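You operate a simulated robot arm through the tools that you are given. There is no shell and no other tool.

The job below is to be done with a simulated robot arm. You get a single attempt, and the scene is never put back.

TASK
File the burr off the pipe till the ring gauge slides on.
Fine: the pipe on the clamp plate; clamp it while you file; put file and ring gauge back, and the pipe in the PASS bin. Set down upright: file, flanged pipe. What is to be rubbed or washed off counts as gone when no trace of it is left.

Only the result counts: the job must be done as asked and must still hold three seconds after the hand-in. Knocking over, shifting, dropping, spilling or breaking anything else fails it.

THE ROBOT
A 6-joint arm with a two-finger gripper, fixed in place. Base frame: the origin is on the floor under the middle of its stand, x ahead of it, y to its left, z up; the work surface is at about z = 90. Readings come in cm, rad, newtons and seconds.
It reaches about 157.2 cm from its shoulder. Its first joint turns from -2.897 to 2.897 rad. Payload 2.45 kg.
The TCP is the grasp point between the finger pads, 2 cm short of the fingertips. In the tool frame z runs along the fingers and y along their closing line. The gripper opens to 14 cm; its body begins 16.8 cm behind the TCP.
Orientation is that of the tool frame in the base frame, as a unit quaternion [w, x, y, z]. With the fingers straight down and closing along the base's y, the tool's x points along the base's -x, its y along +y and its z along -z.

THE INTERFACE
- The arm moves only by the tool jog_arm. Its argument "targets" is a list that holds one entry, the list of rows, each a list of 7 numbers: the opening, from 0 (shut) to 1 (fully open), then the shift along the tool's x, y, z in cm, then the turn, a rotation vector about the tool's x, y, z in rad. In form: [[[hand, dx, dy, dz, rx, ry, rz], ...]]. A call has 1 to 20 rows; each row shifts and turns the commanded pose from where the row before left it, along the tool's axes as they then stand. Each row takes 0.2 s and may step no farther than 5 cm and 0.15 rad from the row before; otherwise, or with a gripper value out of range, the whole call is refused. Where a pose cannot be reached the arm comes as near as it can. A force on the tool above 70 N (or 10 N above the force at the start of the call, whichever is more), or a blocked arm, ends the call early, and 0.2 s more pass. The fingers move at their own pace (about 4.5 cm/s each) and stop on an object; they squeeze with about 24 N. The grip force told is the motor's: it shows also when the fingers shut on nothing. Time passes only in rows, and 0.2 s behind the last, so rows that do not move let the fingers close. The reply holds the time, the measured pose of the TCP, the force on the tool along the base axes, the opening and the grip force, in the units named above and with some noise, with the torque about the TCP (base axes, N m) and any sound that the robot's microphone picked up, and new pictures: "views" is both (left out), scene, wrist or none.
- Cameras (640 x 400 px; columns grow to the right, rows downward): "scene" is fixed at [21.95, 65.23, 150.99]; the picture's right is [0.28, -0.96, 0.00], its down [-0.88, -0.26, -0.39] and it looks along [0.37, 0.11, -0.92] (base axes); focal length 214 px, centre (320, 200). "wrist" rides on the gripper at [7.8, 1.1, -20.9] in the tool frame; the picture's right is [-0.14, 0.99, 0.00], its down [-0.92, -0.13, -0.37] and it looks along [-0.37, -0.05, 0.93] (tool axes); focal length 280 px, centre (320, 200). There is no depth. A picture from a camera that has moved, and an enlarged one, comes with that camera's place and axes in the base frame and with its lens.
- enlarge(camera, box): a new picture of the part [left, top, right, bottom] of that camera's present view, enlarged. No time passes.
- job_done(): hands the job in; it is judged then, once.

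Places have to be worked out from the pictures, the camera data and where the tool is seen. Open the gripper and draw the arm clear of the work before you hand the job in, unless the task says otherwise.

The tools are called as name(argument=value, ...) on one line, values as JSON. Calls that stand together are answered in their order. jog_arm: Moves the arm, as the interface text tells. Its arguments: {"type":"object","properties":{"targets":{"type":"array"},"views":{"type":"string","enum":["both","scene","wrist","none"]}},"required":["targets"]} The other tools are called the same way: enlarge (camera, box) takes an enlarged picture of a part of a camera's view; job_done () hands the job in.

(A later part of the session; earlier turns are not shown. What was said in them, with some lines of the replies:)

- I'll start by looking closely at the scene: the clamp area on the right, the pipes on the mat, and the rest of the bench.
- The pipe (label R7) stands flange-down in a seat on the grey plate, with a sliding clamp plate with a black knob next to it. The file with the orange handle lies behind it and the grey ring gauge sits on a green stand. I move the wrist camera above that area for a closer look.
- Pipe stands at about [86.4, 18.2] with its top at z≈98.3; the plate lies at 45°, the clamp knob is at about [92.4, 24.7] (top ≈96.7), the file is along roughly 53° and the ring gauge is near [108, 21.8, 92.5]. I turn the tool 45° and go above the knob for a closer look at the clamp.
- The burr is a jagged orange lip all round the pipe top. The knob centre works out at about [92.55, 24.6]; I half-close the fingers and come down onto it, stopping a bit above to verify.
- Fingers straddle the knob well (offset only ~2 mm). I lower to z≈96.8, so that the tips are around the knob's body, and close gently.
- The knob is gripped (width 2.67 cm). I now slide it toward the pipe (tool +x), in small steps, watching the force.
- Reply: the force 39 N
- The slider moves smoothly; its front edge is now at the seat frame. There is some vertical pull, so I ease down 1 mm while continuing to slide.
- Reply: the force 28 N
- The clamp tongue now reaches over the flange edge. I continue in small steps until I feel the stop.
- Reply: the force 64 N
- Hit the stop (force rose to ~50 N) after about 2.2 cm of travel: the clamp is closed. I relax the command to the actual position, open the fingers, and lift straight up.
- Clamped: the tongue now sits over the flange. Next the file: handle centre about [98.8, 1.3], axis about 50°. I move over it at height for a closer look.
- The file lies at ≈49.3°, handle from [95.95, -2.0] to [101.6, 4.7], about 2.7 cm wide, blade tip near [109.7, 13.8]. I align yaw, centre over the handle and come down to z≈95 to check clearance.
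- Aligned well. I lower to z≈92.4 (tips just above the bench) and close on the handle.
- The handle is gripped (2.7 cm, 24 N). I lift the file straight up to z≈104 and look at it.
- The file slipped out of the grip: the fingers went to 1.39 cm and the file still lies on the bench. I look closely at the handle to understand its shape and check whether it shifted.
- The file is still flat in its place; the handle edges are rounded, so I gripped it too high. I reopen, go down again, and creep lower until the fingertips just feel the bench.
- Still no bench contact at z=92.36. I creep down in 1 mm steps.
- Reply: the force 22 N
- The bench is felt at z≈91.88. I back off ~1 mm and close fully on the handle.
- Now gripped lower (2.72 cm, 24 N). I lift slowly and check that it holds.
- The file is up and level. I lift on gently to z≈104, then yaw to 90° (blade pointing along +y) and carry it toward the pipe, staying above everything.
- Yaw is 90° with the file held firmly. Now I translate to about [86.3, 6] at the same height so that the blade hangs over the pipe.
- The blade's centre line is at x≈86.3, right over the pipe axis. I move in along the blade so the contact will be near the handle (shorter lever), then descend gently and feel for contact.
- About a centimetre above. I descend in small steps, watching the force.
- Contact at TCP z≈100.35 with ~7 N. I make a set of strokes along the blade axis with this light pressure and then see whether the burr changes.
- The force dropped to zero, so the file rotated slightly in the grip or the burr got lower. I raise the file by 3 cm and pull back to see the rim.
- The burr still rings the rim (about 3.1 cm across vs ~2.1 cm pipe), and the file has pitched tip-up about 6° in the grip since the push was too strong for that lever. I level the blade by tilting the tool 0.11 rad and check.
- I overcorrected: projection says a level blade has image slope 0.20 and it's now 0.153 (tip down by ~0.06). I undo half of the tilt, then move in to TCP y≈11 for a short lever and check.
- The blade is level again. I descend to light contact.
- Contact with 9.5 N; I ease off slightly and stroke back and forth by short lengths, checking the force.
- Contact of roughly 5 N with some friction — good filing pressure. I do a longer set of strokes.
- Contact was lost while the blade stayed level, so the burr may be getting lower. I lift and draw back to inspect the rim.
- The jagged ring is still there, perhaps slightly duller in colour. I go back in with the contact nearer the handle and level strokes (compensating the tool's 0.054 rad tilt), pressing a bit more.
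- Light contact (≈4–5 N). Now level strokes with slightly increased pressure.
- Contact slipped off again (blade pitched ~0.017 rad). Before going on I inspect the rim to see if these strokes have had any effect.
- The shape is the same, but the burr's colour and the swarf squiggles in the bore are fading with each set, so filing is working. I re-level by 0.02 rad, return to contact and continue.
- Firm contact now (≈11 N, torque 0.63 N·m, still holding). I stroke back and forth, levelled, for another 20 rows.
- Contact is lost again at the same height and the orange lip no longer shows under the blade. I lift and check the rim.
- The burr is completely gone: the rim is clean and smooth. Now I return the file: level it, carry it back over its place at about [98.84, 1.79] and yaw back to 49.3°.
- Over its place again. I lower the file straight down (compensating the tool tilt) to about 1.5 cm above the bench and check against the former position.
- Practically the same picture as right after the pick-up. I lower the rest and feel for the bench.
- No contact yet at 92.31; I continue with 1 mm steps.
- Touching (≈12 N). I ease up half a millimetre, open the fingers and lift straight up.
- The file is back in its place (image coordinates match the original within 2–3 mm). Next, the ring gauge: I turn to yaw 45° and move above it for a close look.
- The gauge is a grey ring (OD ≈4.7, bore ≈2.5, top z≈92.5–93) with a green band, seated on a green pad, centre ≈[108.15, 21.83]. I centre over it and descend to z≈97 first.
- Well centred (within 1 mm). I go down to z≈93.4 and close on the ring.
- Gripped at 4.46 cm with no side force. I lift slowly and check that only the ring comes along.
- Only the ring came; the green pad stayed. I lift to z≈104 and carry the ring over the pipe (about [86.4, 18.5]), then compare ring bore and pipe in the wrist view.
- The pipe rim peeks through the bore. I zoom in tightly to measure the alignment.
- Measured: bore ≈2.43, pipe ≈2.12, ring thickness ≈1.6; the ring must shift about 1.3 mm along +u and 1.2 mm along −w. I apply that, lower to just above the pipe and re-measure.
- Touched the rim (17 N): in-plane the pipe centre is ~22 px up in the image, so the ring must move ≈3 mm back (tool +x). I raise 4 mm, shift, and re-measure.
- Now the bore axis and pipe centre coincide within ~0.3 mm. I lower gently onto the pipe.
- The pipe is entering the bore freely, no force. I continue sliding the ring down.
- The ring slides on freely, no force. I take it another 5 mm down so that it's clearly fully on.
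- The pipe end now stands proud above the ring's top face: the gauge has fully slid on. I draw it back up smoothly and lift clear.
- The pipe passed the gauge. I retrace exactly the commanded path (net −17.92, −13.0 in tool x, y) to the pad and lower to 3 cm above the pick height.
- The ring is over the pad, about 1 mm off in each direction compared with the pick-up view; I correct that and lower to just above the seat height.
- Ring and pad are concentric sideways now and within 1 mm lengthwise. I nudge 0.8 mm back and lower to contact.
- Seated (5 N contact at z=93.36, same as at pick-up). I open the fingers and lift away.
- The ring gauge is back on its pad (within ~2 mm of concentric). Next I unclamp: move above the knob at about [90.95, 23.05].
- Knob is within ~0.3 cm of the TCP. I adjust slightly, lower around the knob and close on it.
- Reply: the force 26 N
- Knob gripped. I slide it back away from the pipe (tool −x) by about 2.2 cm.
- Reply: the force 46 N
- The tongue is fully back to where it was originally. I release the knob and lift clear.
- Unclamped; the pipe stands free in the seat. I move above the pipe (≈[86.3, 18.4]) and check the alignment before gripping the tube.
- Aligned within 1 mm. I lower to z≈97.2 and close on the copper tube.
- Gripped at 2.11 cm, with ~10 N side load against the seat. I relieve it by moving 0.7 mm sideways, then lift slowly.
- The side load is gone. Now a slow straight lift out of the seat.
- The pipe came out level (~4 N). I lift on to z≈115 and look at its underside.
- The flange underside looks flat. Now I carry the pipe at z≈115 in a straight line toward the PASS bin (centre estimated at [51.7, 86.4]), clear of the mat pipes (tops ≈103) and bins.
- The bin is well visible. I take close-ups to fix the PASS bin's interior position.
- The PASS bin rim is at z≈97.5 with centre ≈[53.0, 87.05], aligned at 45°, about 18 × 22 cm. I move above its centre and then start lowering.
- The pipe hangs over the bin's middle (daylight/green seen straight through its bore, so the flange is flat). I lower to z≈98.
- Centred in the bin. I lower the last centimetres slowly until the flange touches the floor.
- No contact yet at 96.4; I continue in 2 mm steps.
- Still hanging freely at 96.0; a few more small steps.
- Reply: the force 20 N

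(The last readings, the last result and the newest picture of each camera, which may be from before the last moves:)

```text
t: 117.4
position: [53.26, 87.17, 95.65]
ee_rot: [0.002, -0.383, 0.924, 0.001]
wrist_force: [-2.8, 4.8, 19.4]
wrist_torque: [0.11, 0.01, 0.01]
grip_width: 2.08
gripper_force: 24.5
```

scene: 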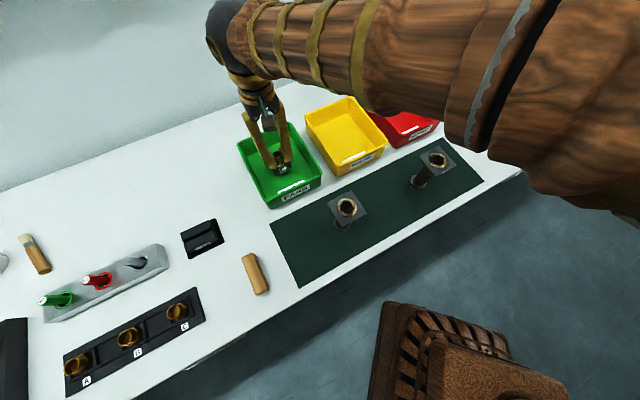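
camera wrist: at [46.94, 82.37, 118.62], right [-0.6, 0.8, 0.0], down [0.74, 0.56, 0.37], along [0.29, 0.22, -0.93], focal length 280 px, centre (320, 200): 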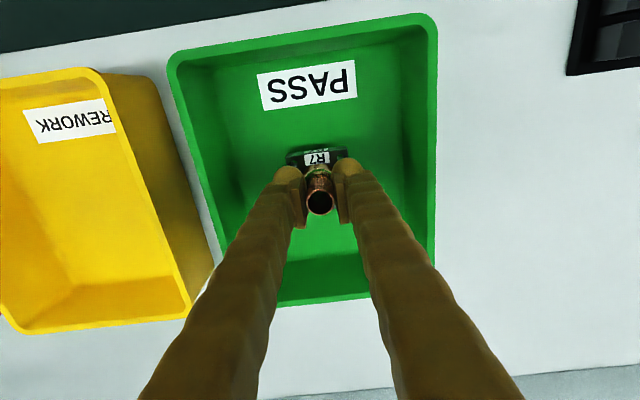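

Floor contact (≈20 N) at z≈95.65. I ease off 1 mm, open the fingers, and check that the pipe stands upright before lifting.

jog_arm(targets=[[[0, 0, 0, -0.1, 0, 0, 0], [0.18, 0, 0, 0, 0, 0, 0], [0.25, 0, 0, 0, 0, 0, 0], [0.35, 0, 0, 0, 0, 0, 0], [0.45, 0, 0, 0, 0, 0, 0], [0.45, 0, 0, 0, 0, 0, 0]]])

enlarge(camera="scene", box=[225, 90, 345, 215])

enlarge(camera="wrist", box=[200, 40, 440, 260])

```text
t: 118.8
position: [53.23, 87.24, 95.59]
ee_rot: [0.0, -0.383, 0.924, 0.0]
wrist_force: [0.1, -0.9, 0.2]
wrist_torque: [-0.02, 0.0, 0.0]
grip_width: 6.29
gripper_force: 0.0
camera wrist: at [47.01, 82.35, 116.36], right [-0.6, 0.8, 0.0], down [0.74, 0.56, 0.37], along [0.29, 0.22, -0.93], focal length 280 px, centre (320, 200)
```

scene: 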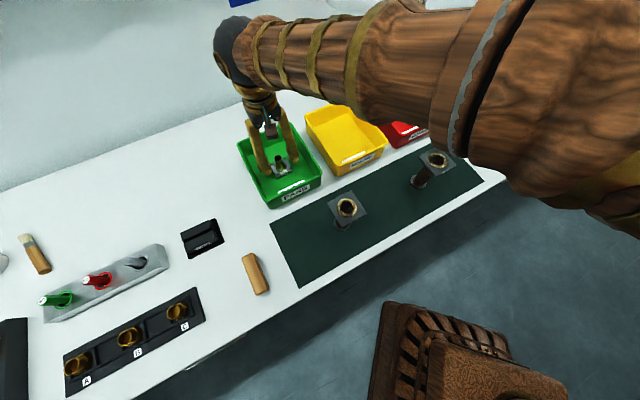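
wrist: 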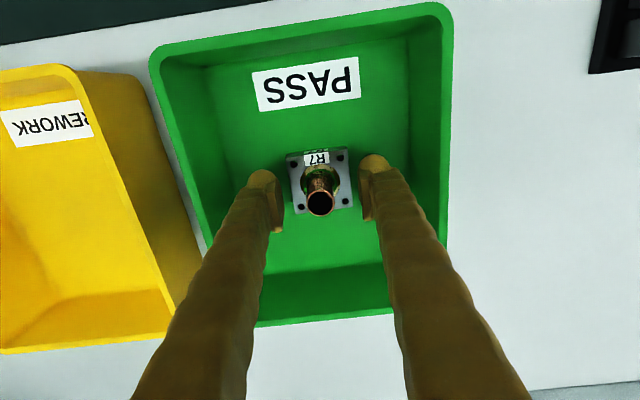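

```text
3.20 times, centred on (285, 152) of scene
camera zoom: at [21.95, 65.23, 150.99], right [0.28, -0.96, 0.0], down [-0.88, -0.26, -0.39], along [0.37, 0.11, -0.92], focal length 686 px, centre (432, 352)
```

zoom: 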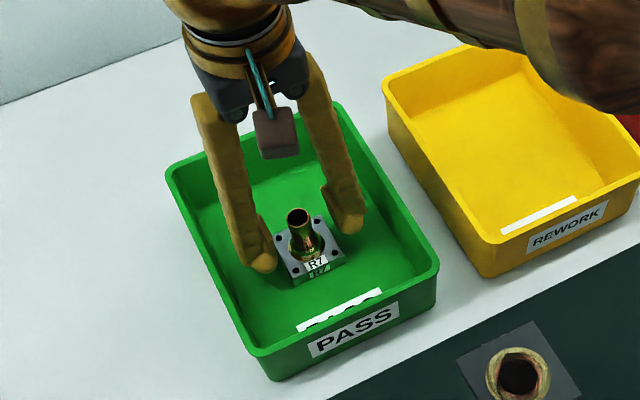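

```text
1.82 times, centred on (320, 150) of wrist
camera zoom: at [47.01, 82.35, 116.36], right [-0.6, 0.8, 0.0], down [0.74, 0.56, 0.37], along [0.29, 0.22, -0.93], focal length 510 px, centre (320, 291)
```

zoom: 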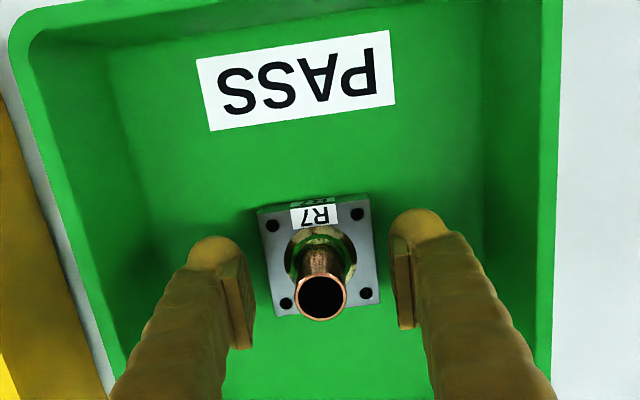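

The pipe stands upright on its flange in the PASS bin, freed from the fingers. I lift straight up well clear of the bin and then look at the whole scene.

jog_arm(targets=[[[0.45, 0, 0, -1, 0, 0, 0], [0.45, 0, 0, -3, 0, 0, 0], [0.45, 0, 0, -4, 0, 0, 0], [0.45, 0, 0, -4, 0, 0, 0], [0.45, 0, 0, -4, 0, 0, 0], [0.45, 0, 0, -4, 0, 0, 0], [0.45, 0, 0, -4, 0, 0, 0], [0.6, 0, 0, 0, 0, 0, 0]]])

enlarge(camera="scene", box=[225, 90, 345, 215])

enlarge(camera="wrist", box=[250, 80, 400, 230])

```text
t: 120.6
position: [53.08, 87.27, 119.81]
ee_rot: [0.001, -0.383, 0.924, 0.0]
wrist_force: [0.1, -0.2, 0.1]
wrist_torque: [0.01, -0.04, 0.03]
grip_width: 8.42
gripper_force: 0.1
camera wrist: at [46.85, 82.55, 140.57], right [-0.6, 0.8, 0.0], down [0.74, 0.56, 0.37], along [0.29, 0.22, -0.93], focal length 280 px, centre (320, 200)
```

scene: 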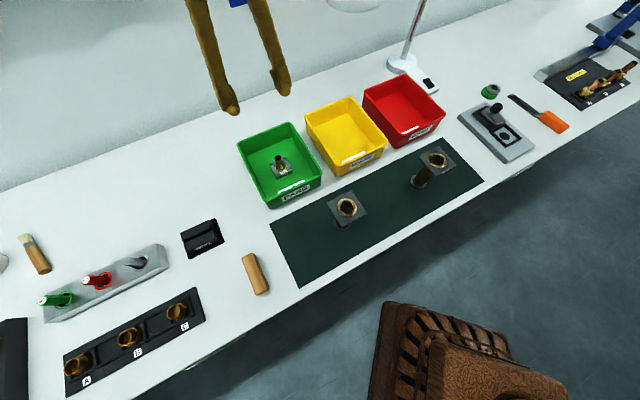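
wrist: 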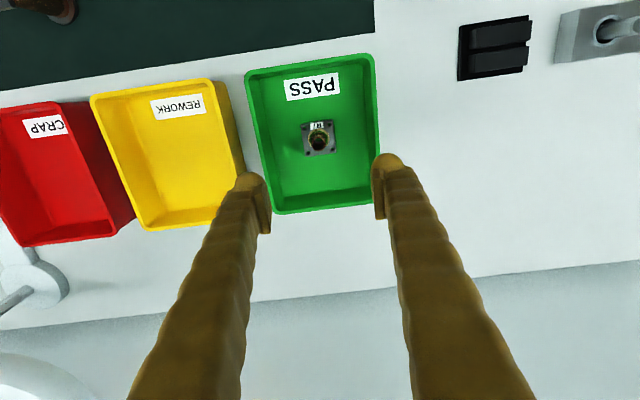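

```text
3.20 times, centred on (285, 152) of scene
camera zoom: at [21.95, 65.23, 150.99], right [0.28, -0.96, 0.0], down [-0.88, -0.26, -0.39], along [0.37, 0.11, -0.92], focal length 686 px, centre (432, 352)
```

zoom: 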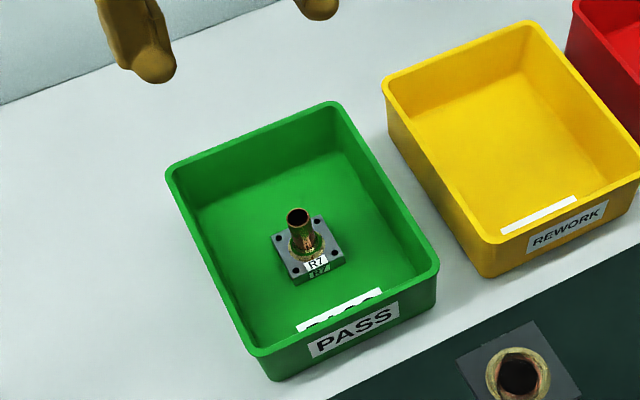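

```text
2.67 times, centred on (325, 155) of wrist
camera zoom: at [46.85, 82.55, 140.57], right [-0.6, 0.8, 0.0], down [0.74, 0.56, 0.37], along [0.29, 0.22, -0.93], focal length 748 px, centre (307, 320)
```

zoom: 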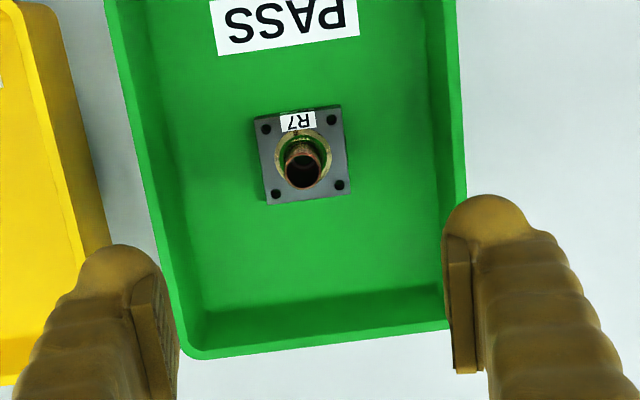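

The pipe stands upright in the PASS bin and the arm is clear with the gripper open. One last look at the tool area.

enlarge(camera="scene", box=[450, 70, 610, 170])

enlarge(camera="scene", box=[266, 148, 296, 178])

```text
4.00 times, centred on (530, 120) of scene
camera zoom: at [21.95, 65.23, 150.99], right [0.28, -0.96, 0.0], down [-0.88, -0.26, -0.39], along [0.37, 0.11, -0.92], focal length 858 px, centre (-520, 520)
```

zoom: 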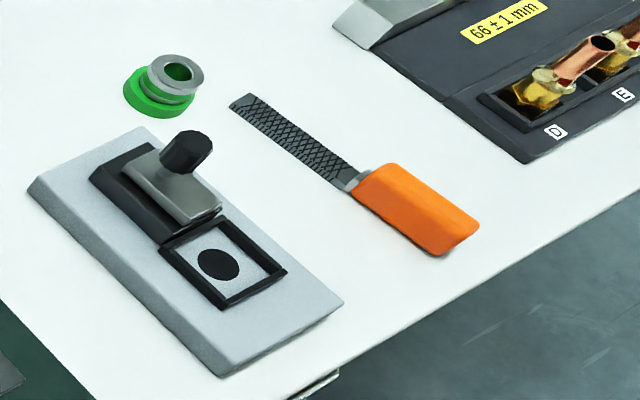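

```text
13.33 times, centred on (281, 163) of scene
camera zoom: at [21.95, 65.23, 150.99], right [0.28, -0.96, 0.0], down [-0.88, -0.26, -0.39], along [0.37, 0.11, -0.92], focal length 2860 px, centre (840, 693)
```

zoom: 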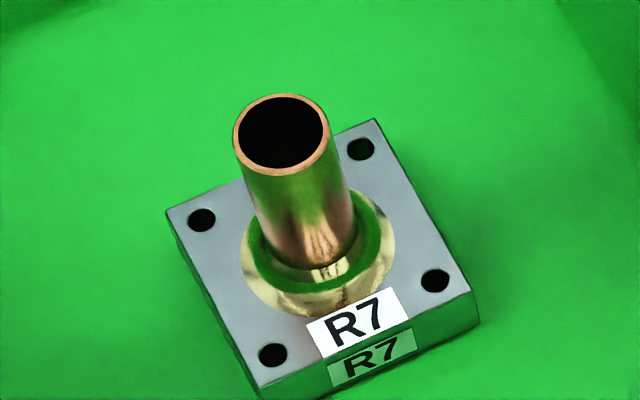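

The rim is clean, the file and ring gauge are back in place, the clamp is back in its starting position, and the pipe stands upright in the PASS bin. The arm is clear with the gripper open, so I hand the job in.

job_done()

```text
The job is handed in.
```

I filed the burr off pipe R7. The rim looks clean and the ring gauge slid fully onto it without resistance. I've handed the job in; no verdict has come back yet.

- **Clamping:** the pipe was clamped for filing and gauging. I slid the clamp back to its starting position before lifting the pipe out.
- **File:** it is back on the bench, flat and the right way up, within about 3 mm of where it started. It slipped out of the gripper on the first lift and stayed in place. It also pitched slightly in the grip while filing, so I levelled it again before setting it down.
- **Ring gauge:** it is back on its green pad, about 2 mm off centre.
- **Pipe:** it stands upright on its flange in the PASS bin.

I saw nothing else moved or knocked over. The arm is clear of the work with the gripper open.
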